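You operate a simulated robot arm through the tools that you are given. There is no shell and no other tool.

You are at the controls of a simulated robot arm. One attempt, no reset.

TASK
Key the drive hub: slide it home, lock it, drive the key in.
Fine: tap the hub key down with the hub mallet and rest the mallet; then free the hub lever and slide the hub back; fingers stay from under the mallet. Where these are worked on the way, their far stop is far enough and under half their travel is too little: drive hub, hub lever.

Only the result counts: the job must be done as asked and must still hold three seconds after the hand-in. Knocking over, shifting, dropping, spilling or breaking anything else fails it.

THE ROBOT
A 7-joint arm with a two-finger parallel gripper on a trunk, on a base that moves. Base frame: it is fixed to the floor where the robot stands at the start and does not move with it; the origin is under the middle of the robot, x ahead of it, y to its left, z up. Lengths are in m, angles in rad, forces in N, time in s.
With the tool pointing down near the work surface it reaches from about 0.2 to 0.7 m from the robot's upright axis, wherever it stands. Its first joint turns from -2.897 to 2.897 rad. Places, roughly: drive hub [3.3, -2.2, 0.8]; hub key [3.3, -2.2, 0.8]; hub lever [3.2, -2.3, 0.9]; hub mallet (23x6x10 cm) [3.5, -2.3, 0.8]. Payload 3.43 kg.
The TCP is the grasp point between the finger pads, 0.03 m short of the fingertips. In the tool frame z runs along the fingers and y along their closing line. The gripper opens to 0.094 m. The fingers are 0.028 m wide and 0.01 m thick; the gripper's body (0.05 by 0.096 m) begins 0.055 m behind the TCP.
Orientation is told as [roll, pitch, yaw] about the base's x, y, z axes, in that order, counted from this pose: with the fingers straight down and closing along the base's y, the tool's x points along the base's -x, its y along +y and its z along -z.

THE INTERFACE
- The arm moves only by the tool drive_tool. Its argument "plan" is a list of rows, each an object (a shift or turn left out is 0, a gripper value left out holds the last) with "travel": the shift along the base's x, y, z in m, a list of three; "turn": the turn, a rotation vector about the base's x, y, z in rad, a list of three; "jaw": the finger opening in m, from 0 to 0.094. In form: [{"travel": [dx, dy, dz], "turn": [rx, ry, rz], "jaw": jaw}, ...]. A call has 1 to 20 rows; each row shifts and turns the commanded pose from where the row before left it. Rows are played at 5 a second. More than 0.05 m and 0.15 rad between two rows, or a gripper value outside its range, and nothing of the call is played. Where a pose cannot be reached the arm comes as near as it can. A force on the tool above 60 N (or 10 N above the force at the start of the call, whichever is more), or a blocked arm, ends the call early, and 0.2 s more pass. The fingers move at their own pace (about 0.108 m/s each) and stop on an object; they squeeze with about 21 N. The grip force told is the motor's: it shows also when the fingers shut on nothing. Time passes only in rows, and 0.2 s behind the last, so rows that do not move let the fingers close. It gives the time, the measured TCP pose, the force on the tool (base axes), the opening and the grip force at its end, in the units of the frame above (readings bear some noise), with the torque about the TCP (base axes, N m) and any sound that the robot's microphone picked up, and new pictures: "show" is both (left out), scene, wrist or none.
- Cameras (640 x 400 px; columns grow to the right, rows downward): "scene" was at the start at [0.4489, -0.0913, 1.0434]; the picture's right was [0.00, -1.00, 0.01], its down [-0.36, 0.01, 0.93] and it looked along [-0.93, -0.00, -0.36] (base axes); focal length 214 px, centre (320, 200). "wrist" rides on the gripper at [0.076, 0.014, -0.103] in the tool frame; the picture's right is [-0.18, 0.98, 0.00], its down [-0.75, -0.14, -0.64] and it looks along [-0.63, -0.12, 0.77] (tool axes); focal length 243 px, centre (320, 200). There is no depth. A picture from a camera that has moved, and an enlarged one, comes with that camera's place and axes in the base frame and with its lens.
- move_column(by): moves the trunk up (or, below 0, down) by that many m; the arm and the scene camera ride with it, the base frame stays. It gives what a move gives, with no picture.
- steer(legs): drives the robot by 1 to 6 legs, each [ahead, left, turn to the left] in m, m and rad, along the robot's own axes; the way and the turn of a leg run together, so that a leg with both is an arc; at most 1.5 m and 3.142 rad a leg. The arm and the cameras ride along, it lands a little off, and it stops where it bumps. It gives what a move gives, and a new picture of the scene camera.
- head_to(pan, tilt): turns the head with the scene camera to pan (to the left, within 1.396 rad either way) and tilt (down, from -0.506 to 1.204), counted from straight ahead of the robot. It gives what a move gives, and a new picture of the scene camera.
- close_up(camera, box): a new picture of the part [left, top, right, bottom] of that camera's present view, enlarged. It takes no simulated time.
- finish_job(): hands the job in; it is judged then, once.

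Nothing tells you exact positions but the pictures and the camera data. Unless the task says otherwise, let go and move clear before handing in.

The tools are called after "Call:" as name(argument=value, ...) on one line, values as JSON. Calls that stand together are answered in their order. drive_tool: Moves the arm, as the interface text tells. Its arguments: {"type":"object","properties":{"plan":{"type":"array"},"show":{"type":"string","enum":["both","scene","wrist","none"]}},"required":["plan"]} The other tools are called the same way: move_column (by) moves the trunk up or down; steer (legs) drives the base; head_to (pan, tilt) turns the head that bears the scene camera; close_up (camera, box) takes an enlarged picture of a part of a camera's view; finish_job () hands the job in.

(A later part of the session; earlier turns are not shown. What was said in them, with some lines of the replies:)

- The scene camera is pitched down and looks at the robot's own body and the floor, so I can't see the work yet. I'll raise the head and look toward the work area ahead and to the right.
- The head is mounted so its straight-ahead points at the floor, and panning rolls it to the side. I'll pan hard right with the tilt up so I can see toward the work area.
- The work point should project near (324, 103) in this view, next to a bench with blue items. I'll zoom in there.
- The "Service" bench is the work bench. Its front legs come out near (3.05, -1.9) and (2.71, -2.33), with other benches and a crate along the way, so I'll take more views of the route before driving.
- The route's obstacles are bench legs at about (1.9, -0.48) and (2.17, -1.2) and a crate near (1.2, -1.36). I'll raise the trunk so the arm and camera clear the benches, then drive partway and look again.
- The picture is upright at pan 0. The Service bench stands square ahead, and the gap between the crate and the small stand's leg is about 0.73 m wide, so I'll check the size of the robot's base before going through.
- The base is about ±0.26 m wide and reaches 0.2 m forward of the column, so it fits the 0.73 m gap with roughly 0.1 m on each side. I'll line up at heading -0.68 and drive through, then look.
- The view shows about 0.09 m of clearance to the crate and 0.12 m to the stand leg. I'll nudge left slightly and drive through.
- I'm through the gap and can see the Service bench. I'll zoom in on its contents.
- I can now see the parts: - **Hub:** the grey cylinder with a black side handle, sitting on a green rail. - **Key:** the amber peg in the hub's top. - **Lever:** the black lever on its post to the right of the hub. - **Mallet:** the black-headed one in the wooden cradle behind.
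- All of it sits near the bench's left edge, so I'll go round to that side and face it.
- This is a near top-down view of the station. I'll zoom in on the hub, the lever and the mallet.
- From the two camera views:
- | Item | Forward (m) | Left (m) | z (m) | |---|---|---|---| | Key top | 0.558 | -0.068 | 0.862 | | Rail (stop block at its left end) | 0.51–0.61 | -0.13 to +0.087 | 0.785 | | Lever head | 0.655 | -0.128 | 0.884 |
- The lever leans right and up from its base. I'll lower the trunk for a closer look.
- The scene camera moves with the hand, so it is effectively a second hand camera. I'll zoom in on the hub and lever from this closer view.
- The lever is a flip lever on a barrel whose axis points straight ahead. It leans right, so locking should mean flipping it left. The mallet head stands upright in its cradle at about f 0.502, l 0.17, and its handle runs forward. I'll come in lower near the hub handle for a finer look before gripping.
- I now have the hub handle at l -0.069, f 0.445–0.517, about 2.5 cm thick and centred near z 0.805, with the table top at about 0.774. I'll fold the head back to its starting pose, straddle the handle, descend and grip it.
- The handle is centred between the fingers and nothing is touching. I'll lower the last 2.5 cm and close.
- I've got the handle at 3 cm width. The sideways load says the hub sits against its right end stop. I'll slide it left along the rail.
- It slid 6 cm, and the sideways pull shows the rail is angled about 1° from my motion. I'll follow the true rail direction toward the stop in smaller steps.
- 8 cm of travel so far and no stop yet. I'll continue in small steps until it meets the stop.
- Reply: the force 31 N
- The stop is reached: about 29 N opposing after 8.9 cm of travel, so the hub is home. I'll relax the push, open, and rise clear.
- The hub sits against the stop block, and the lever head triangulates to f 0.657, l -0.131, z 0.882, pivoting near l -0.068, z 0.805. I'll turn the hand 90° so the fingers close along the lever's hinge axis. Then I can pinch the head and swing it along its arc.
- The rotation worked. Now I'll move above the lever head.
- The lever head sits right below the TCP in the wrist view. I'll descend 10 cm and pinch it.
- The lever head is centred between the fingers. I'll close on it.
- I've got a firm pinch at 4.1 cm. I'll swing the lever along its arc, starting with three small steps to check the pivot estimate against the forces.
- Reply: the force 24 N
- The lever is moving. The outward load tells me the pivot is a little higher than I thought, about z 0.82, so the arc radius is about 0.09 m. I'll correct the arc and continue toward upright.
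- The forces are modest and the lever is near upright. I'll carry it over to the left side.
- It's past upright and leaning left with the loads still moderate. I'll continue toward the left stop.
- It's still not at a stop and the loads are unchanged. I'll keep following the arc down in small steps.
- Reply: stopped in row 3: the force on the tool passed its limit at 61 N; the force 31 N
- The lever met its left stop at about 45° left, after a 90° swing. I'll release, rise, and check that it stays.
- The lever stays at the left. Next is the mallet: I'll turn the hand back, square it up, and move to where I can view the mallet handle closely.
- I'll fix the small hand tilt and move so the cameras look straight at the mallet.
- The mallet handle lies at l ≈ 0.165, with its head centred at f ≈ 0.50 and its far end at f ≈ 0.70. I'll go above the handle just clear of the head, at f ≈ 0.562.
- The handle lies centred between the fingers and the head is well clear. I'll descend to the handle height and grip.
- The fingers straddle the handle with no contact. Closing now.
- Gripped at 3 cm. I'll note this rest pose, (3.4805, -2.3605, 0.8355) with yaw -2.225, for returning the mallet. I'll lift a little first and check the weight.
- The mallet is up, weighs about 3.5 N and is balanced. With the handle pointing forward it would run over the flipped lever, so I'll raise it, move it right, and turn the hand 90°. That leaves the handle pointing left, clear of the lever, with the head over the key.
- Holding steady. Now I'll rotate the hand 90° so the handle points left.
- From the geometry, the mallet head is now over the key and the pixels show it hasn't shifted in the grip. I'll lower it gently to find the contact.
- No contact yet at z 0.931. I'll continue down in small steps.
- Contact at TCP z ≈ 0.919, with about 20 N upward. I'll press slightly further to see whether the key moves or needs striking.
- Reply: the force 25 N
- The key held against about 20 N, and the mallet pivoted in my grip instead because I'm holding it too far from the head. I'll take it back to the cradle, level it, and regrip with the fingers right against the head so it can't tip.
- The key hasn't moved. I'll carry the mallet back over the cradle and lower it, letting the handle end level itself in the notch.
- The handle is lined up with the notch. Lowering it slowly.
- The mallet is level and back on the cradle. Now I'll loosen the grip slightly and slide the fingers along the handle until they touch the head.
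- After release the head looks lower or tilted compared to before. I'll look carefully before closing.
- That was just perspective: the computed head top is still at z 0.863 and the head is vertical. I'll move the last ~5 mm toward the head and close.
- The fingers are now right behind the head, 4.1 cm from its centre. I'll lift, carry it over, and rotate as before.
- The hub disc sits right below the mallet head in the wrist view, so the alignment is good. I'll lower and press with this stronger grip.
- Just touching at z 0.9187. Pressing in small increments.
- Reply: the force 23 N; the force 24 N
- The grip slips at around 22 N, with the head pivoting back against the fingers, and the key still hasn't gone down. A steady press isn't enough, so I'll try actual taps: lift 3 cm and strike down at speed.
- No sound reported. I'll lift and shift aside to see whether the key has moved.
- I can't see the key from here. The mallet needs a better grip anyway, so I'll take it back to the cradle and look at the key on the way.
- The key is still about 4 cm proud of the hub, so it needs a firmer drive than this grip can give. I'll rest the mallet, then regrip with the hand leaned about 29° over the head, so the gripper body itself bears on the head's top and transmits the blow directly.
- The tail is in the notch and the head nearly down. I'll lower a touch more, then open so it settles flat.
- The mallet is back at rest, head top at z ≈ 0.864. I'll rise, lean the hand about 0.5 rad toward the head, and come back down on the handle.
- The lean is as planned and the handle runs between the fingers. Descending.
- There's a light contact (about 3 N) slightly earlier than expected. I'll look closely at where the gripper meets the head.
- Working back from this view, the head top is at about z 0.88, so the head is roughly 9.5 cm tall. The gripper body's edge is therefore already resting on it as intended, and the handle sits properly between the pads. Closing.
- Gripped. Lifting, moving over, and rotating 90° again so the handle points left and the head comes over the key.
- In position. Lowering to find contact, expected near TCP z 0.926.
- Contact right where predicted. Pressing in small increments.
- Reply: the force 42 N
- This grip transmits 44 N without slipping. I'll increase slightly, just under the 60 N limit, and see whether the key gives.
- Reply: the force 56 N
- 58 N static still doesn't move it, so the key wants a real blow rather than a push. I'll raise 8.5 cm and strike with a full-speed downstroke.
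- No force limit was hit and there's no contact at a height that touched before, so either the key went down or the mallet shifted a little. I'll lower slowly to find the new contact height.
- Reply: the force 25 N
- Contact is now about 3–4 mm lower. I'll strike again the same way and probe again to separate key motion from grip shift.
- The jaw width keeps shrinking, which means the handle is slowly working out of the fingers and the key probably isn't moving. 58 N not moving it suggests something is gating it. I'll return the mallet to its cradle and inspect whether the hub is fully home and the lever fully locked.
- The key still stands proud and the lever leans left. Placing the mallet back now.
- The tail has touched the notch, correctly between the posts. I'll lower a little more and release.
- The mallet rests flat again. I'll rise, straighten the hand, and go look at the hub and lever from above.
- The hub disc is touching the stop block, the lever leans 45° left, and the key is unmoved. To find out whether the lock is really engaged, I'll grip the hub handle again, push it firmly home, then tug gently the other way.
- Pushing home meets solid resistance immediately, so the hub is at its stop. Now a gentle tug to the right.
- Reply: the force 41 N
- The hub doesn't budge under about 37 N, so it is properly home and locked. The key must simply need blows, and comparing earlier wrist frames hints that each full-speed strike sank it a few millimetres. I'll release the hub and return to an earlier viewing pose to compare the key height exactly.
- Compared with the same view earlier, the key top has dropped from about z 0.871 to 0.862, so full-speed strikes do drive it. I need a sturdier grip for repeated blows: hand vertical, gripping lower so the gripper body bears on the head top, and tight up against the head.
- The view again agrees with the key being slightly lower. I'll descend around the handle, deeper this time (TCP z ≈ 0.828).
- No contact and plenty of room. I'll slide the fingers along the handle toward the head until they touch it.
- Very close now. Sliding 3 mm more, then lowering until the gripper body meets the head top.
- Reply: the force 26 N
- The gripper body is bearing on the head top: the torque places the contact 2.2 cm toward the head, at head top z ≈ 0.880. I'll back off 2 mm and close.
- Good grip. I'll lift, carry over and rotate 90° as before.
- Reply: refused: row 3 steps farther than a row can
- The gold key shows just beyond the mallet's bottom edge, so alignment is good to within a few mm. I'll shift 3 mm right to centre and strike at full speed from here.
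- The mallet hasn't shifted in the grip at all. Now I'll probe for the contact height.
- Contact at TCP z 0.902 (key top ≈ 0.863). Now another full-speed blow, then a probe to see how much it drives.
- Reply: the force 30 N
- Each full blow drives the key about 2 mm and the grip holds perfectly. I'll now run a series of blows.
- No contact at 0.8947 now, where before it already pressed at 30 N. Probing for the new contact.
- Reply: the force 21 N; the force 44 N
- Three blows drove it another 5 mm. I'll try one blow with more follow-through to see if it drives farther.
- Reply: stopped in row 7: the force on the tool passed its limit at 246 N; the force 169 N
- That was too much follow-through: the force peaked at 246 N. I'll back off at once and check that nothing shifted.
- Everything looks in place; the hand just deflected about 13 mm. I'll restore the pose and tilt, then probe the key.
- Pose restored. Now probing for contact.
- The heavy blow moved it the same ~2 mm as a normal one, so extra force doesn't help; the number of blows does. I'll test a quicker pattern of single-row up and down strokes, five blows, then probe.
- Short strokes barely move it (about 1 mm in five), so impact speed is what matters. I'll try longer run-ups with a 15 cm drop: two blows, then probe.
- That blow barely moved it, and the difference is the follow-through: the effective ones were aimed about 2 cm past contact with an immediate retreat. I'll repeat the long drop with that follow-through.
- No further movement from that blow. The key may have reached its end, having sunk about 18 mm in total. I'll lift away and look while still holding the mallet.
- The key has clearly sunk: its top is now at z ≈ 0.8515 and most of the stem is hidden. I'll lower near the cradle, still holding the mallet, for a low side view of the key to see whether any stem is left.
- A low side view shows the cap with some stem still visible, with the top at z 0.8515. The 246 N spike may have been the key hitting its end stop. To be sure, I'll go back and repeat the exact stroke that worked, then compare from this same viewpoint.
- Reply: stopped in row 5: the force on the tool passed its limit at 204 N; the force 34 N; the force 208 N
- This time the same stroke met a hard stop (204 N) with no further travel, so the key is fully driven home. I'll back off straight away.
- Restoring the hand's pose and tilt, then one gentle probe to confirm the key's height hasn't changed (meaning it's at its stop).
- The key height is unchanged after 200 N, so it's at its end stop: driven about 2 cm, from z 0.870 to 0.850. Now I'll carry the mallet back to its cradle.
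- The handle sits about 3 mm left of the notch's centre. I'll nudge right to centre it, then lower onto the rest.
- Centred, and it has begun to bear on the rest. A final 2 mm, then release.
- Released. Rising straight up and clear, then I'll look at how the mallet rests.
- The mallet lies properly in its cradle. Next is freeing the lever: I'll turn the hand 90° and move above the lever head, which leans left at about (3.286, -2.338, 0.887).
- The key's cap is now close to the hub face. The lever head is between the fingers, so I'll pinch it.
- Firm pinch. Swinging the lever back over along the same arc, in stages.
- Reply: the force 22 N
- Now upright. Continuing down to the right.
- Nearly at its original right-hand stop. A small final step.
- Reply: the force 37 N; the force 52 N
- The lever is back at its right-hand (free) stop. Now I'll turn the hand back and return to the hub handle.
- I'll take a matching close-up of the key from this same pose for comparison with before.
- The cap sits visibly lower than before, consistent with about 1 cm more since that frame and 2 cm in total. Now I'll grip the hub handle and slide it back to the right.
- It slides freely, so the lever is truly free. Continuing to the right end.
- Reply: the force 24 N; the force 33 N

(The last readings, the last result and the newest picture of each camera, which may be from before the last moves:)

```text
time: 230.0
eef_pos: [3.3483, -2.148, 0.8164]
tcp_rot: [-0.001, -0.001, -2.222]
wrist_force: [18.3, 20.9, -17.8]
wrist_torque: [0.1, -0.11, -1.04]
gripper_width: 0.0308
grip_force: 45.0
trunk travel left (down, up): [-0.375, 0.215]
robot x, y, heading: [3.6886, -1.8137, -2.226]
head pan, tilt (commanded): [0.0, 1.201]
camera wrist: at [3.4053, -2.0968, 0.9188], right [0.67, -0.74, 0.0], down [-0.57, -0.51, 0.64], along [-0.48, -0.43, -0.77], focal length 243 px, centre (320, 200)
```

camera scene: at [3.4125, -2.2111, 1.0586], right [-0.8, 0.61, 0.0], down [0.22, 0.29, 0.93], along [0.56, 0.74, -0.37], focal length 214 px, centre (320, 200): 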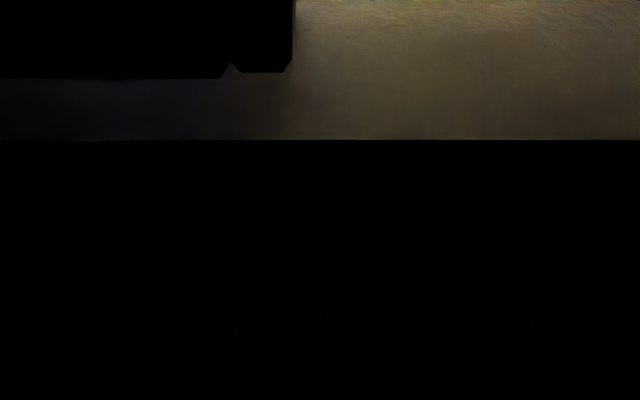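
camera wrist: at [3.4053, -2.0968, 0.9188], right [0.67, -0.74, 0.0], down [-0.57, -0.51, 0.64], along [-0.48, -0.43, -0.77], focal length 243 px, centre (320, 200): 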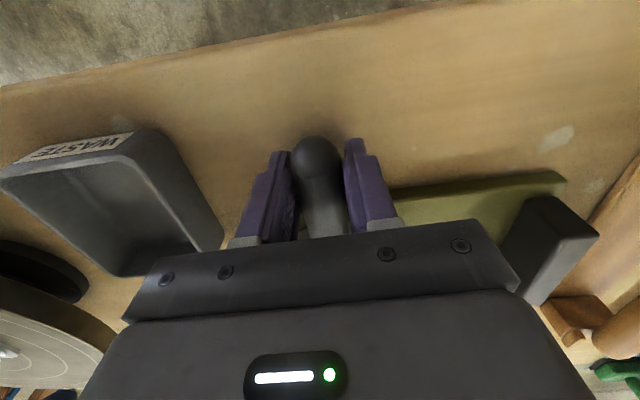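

It's back to within a millimetre of where it started. A small extra push to meet the right stop, relieving the sideways load.

Call:
drive_tool(plan=[{"travel": [-0.0036, 0.0002, 0]}, {"travel": [-0.0016, 0.0012, 0]}, {"travel": [0, 0, 0]}], show="none")

```text
time: 230.8
eef_pos: [3.3458, -2.1519, 0.8164]
tcp_rot: [-0.001, -0.004, -2.22]
wrist_force: [38.2, 4.1, -0.4]
wrist_torque: [0.07, -0.36, -0.83]
gripper_width: 0.0305
grip_force: 45.1
trunk travel left (down, up): [-0.375, 0.215]
robot x, y, heading: [3.6917, -1.8136, -2.223]
head pan, tilt (commanded): [0.0, 1.201]
```

The right stop is reached (about 28 N). I'll relax, release, and rise.

Call:
drive_tool(plan=[{"travel": [0.002, -0.0015, 0]}, {"travel": [0, 0, 0], "jaw": 0.065}, {"travel": [0, 0, 0]}, {"travel": [0, 0, 0.045]}, {"travel": [0, 0, 0.045]}, {"travel": [0, 0, 0.045]}, {"travel": [0.0182, 0.0239, 0.035]}, {"travel": [0, 0, 0]}], show="wrist")

Call:
head_to(pan=0.0, tilt=-0.3)

```text
time: 232.6
eef_pos: [3.3627, -2.1277, 0.9862]
tcp_rot: [0.0, -0.002, -2.222]
wrist_force: [-0.9, 0.7, -0.2]
wrist_torque: [-0.02, 0.01, -0.03]
gripper_width: 0.0651
grip_force: 0.0
trunk travel left (down, up): [-0.375, 0.215]
robot x, y, heading: [3.6894, -1.8184, -2.225]
head pan, tilt (commanded): [0.0, 1.201]
camera wrist: at [3.4184, -2.0753, 1.0886], right [0.67, -0.74, 0.0], down [-0.57, -0.51, 0.64], along [-0.48, -0.43, -0.77], focal length 243 px, centre (320, 200)
```

wrist: 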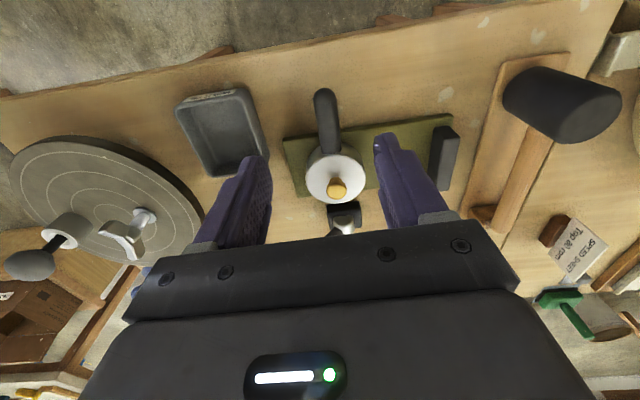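

```text
time: 234.2
eef_pos: [3.3611, -2.1274, 0.9872]
tcp_rot: [0.0, 0.0, -2.222]
wrist_force: [-0.3, -0.1, 0.3]
wrist_torque: [-0.02, 0.01, -0.01]
gripper_width: 0.0649
grip_force: 0.0
trunk travel left (down, up): [-0.375, 0.215]
robot x, y, heading: [3.6868, -1.8133, -2.225]
head pan, tilt (commanded): [0.0, -0.3]
camera scene: at [3.2811, -2.2349, 1.0366], right [-0.8, 0.61, 0.0], down [0.58, 0.76, -0.3], along [-0.18, -0.24, -0.95], focal length 214 px, centre (320, 200)
```

scene: 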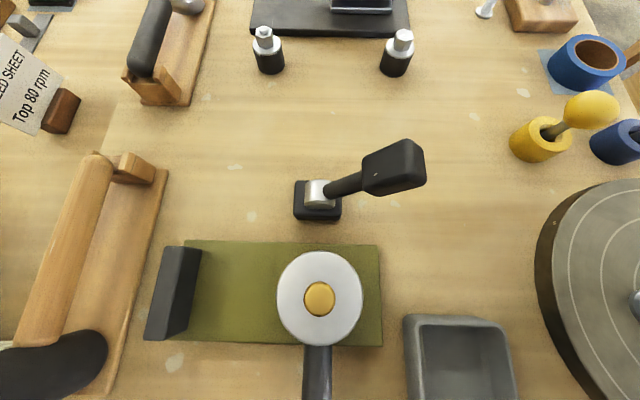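

The station looks as asked. I'll zoom in for a final check on the key, lever, hub, and mallet before handing in.

Call:
close_up(camera="scene", box=[250, 130, 450, 350])

Call:
close_up(camera="wrist", box=[270, 80, 410, 240])

Call:
close_up(camera="wrist", box=[440, 40, 640, 240])

```text
1.82 times, centred on (350, 240) of scene
camera zoom: at [3.2811, -2.2349, 1.0366], right [-0.8, 0.61, 0.0], down [0.58, 0.76, -0.3], along [-0.18, -0.24, -0.95], focal length 390 px, centre (266, 127)
```

zoom: 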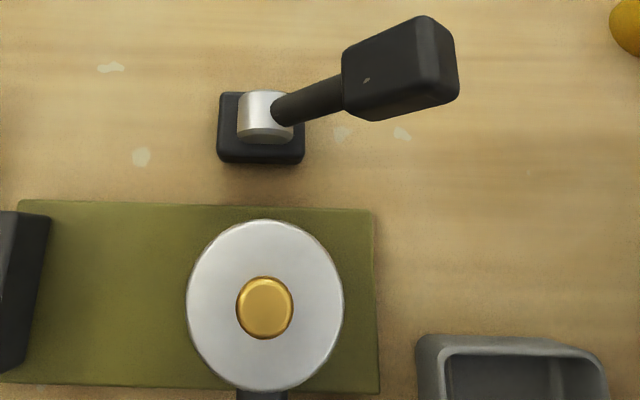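

```text
2.50 times, centred on (340, 160) of wrist
camera zoom: at [3.4185, -2.0751, 1.0885], right [0.67, -0.74, 0.0], down [-0.57, -0.51, 0.64], along [-0.48, -0.43, -0.77], focal length 606 px, centre (270, 300)
```

zoom: 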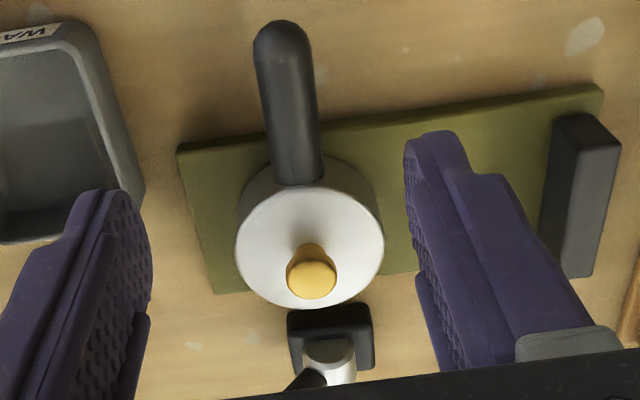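

```text
2.00 times, centred on (540, 140) of wrist
camera zoom: at [3.4185, -2.0751, 1.0885], right [0.67, -0.74, 0.0], down [-0.57, -0.51, 0.64], along [-0.48, -0.43, -0.77], focal length 485 px, centre (-120, 320)
```

zoom: 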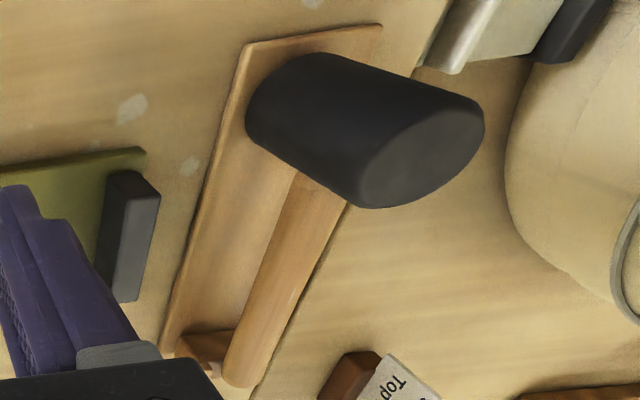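

Hub back at the right, lever free, key down. One last close look at the mallet in its cradle from above.

Call:
drive_tool(plan=[{"travel": [0.0455, -0.02, 0.005]}, {"travel": [0.0455, -0.02, 0.005]}, {"travel": [0.0455, -0.02, 0.005]}, {"travel": [0.0455, -0.02, 0.005]}, {"travel": [0, 0, 0]}], show="scene")

Call:
close_up(camera="scene", box=[230, 140, 430, 400])

```text
time: 235.4
eef_pos: [3.545, -2.2088, 1.0068]
tcp_rot: [-0.002, -0.001, -2.223]
wrist_force: [-0.2, 0.3, -0.8]
wrist_torque: [0.04, -0.02, 0.01]
gripper_width: 0.0649
grip_force: 0.0
trunk travel left (down, up): [-0.375, 0.215]
robot x, y, heading: [3.6882, -1.8168, -2.229]
head pan, tilt (commanded): [0.0, -0.3]
camera scene: at [3.4631, -2.3151, 1.0572], right [-0.79, 0.61, 0.0], down [0.58, 0.76, -0.3], along [-0.18, -0.24, -0.95], focal length 214 px, centre (320, 200)
```

scene: 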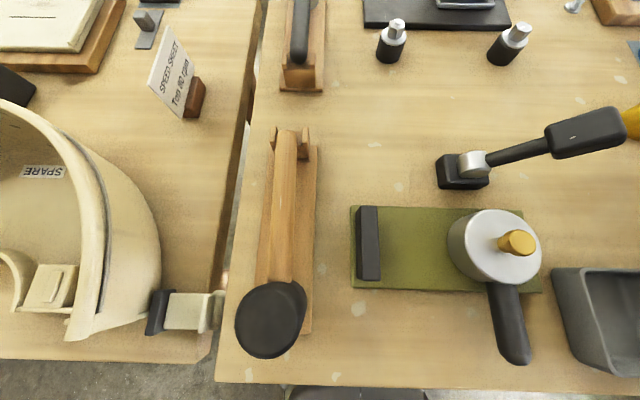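

```text
1.54 times, centred on (330, 270) of scene
camera zoom: at [3.4631, -2.3151, 1.0572], right [-0.79, 0.61, 0.0], down [0.58, 0.76, -0.3], along [-0.18, -0.24, -0.95], focal length 330 px, centre (305, 92)
```

zoom: 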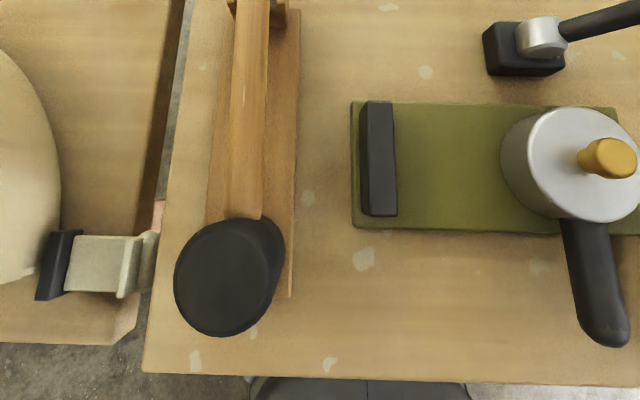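

Call:
close_up(camera="scene", box=[440, 190, 560, 290])

Call:
close_up(camera="scene", box=[220, 110, 340, 210])

```text
4.00 times, centred on (500, 240) of scene
camera zoom: at [3.4631, -2.3151, 1.0572], right [-0.79, 0.61, 0.0], down [0.58, 0.76, -0.3], along [-0.18, -0.24, -0.95], focal length 858 px, centre (-400, 40)
```

zoom: 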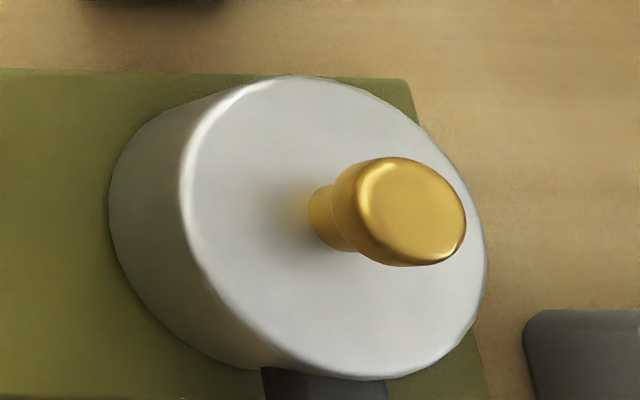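

```text
4.00 times, centred on (280, 160) of scene
camera zoom: at [3.4631, -2.3151, 1.0572], right [-0.79, 0.61, 0.0], down [0.58, 0.76, -0.3], along [-0.18, -0.24, -0.95], focal length 858 px, centre (480, 360)
```

zoom: 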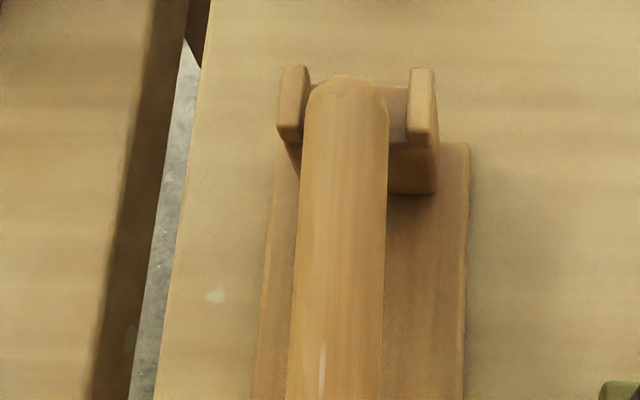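

The key measures 20 mm down (top z 0.870 → 0.850) at its hard stop. The mallet sits in its cradle between the posts, the lever is at its free stop, and the hub is back at its starting end. The hand is clear, so I'm handing in.

Call:
finish_job()

```text
The job is handed in.
```

The job is handed in. I think every step was completed as asked, but nothing in the simulator confirmed the key's full depth.

- **Hub home:** I slid the hub about 9 cm to its stop, then checked it was locked: it held against a pull of about 37 N.
- **Lever:** I flipped it the full 90° to lock the hub and later swung it back to its original free stop.
- **Key:** I drove it down about 20 mm with the mallet. I took that as fully driven because the last blows reached over 200 N without moving it further. About 17 mm of stem still shows above the hub.
- **Mallet:** it took several re-grips at the cradle before the blows drove the key. It is now back in its cradle, with the handle seated between the posts. The fingers stayed beside the mallet, never under its head.
- **Hub back:** I slid it to its starting end stop.

Two of the mallet blows overshot: one peaked at 246 N and one at 204 N. Both pushed the arm slightly off position, and I restored it each time. I saw nothing else on the bench shifted or knocked over, and the hand was open and clear at hand-in.
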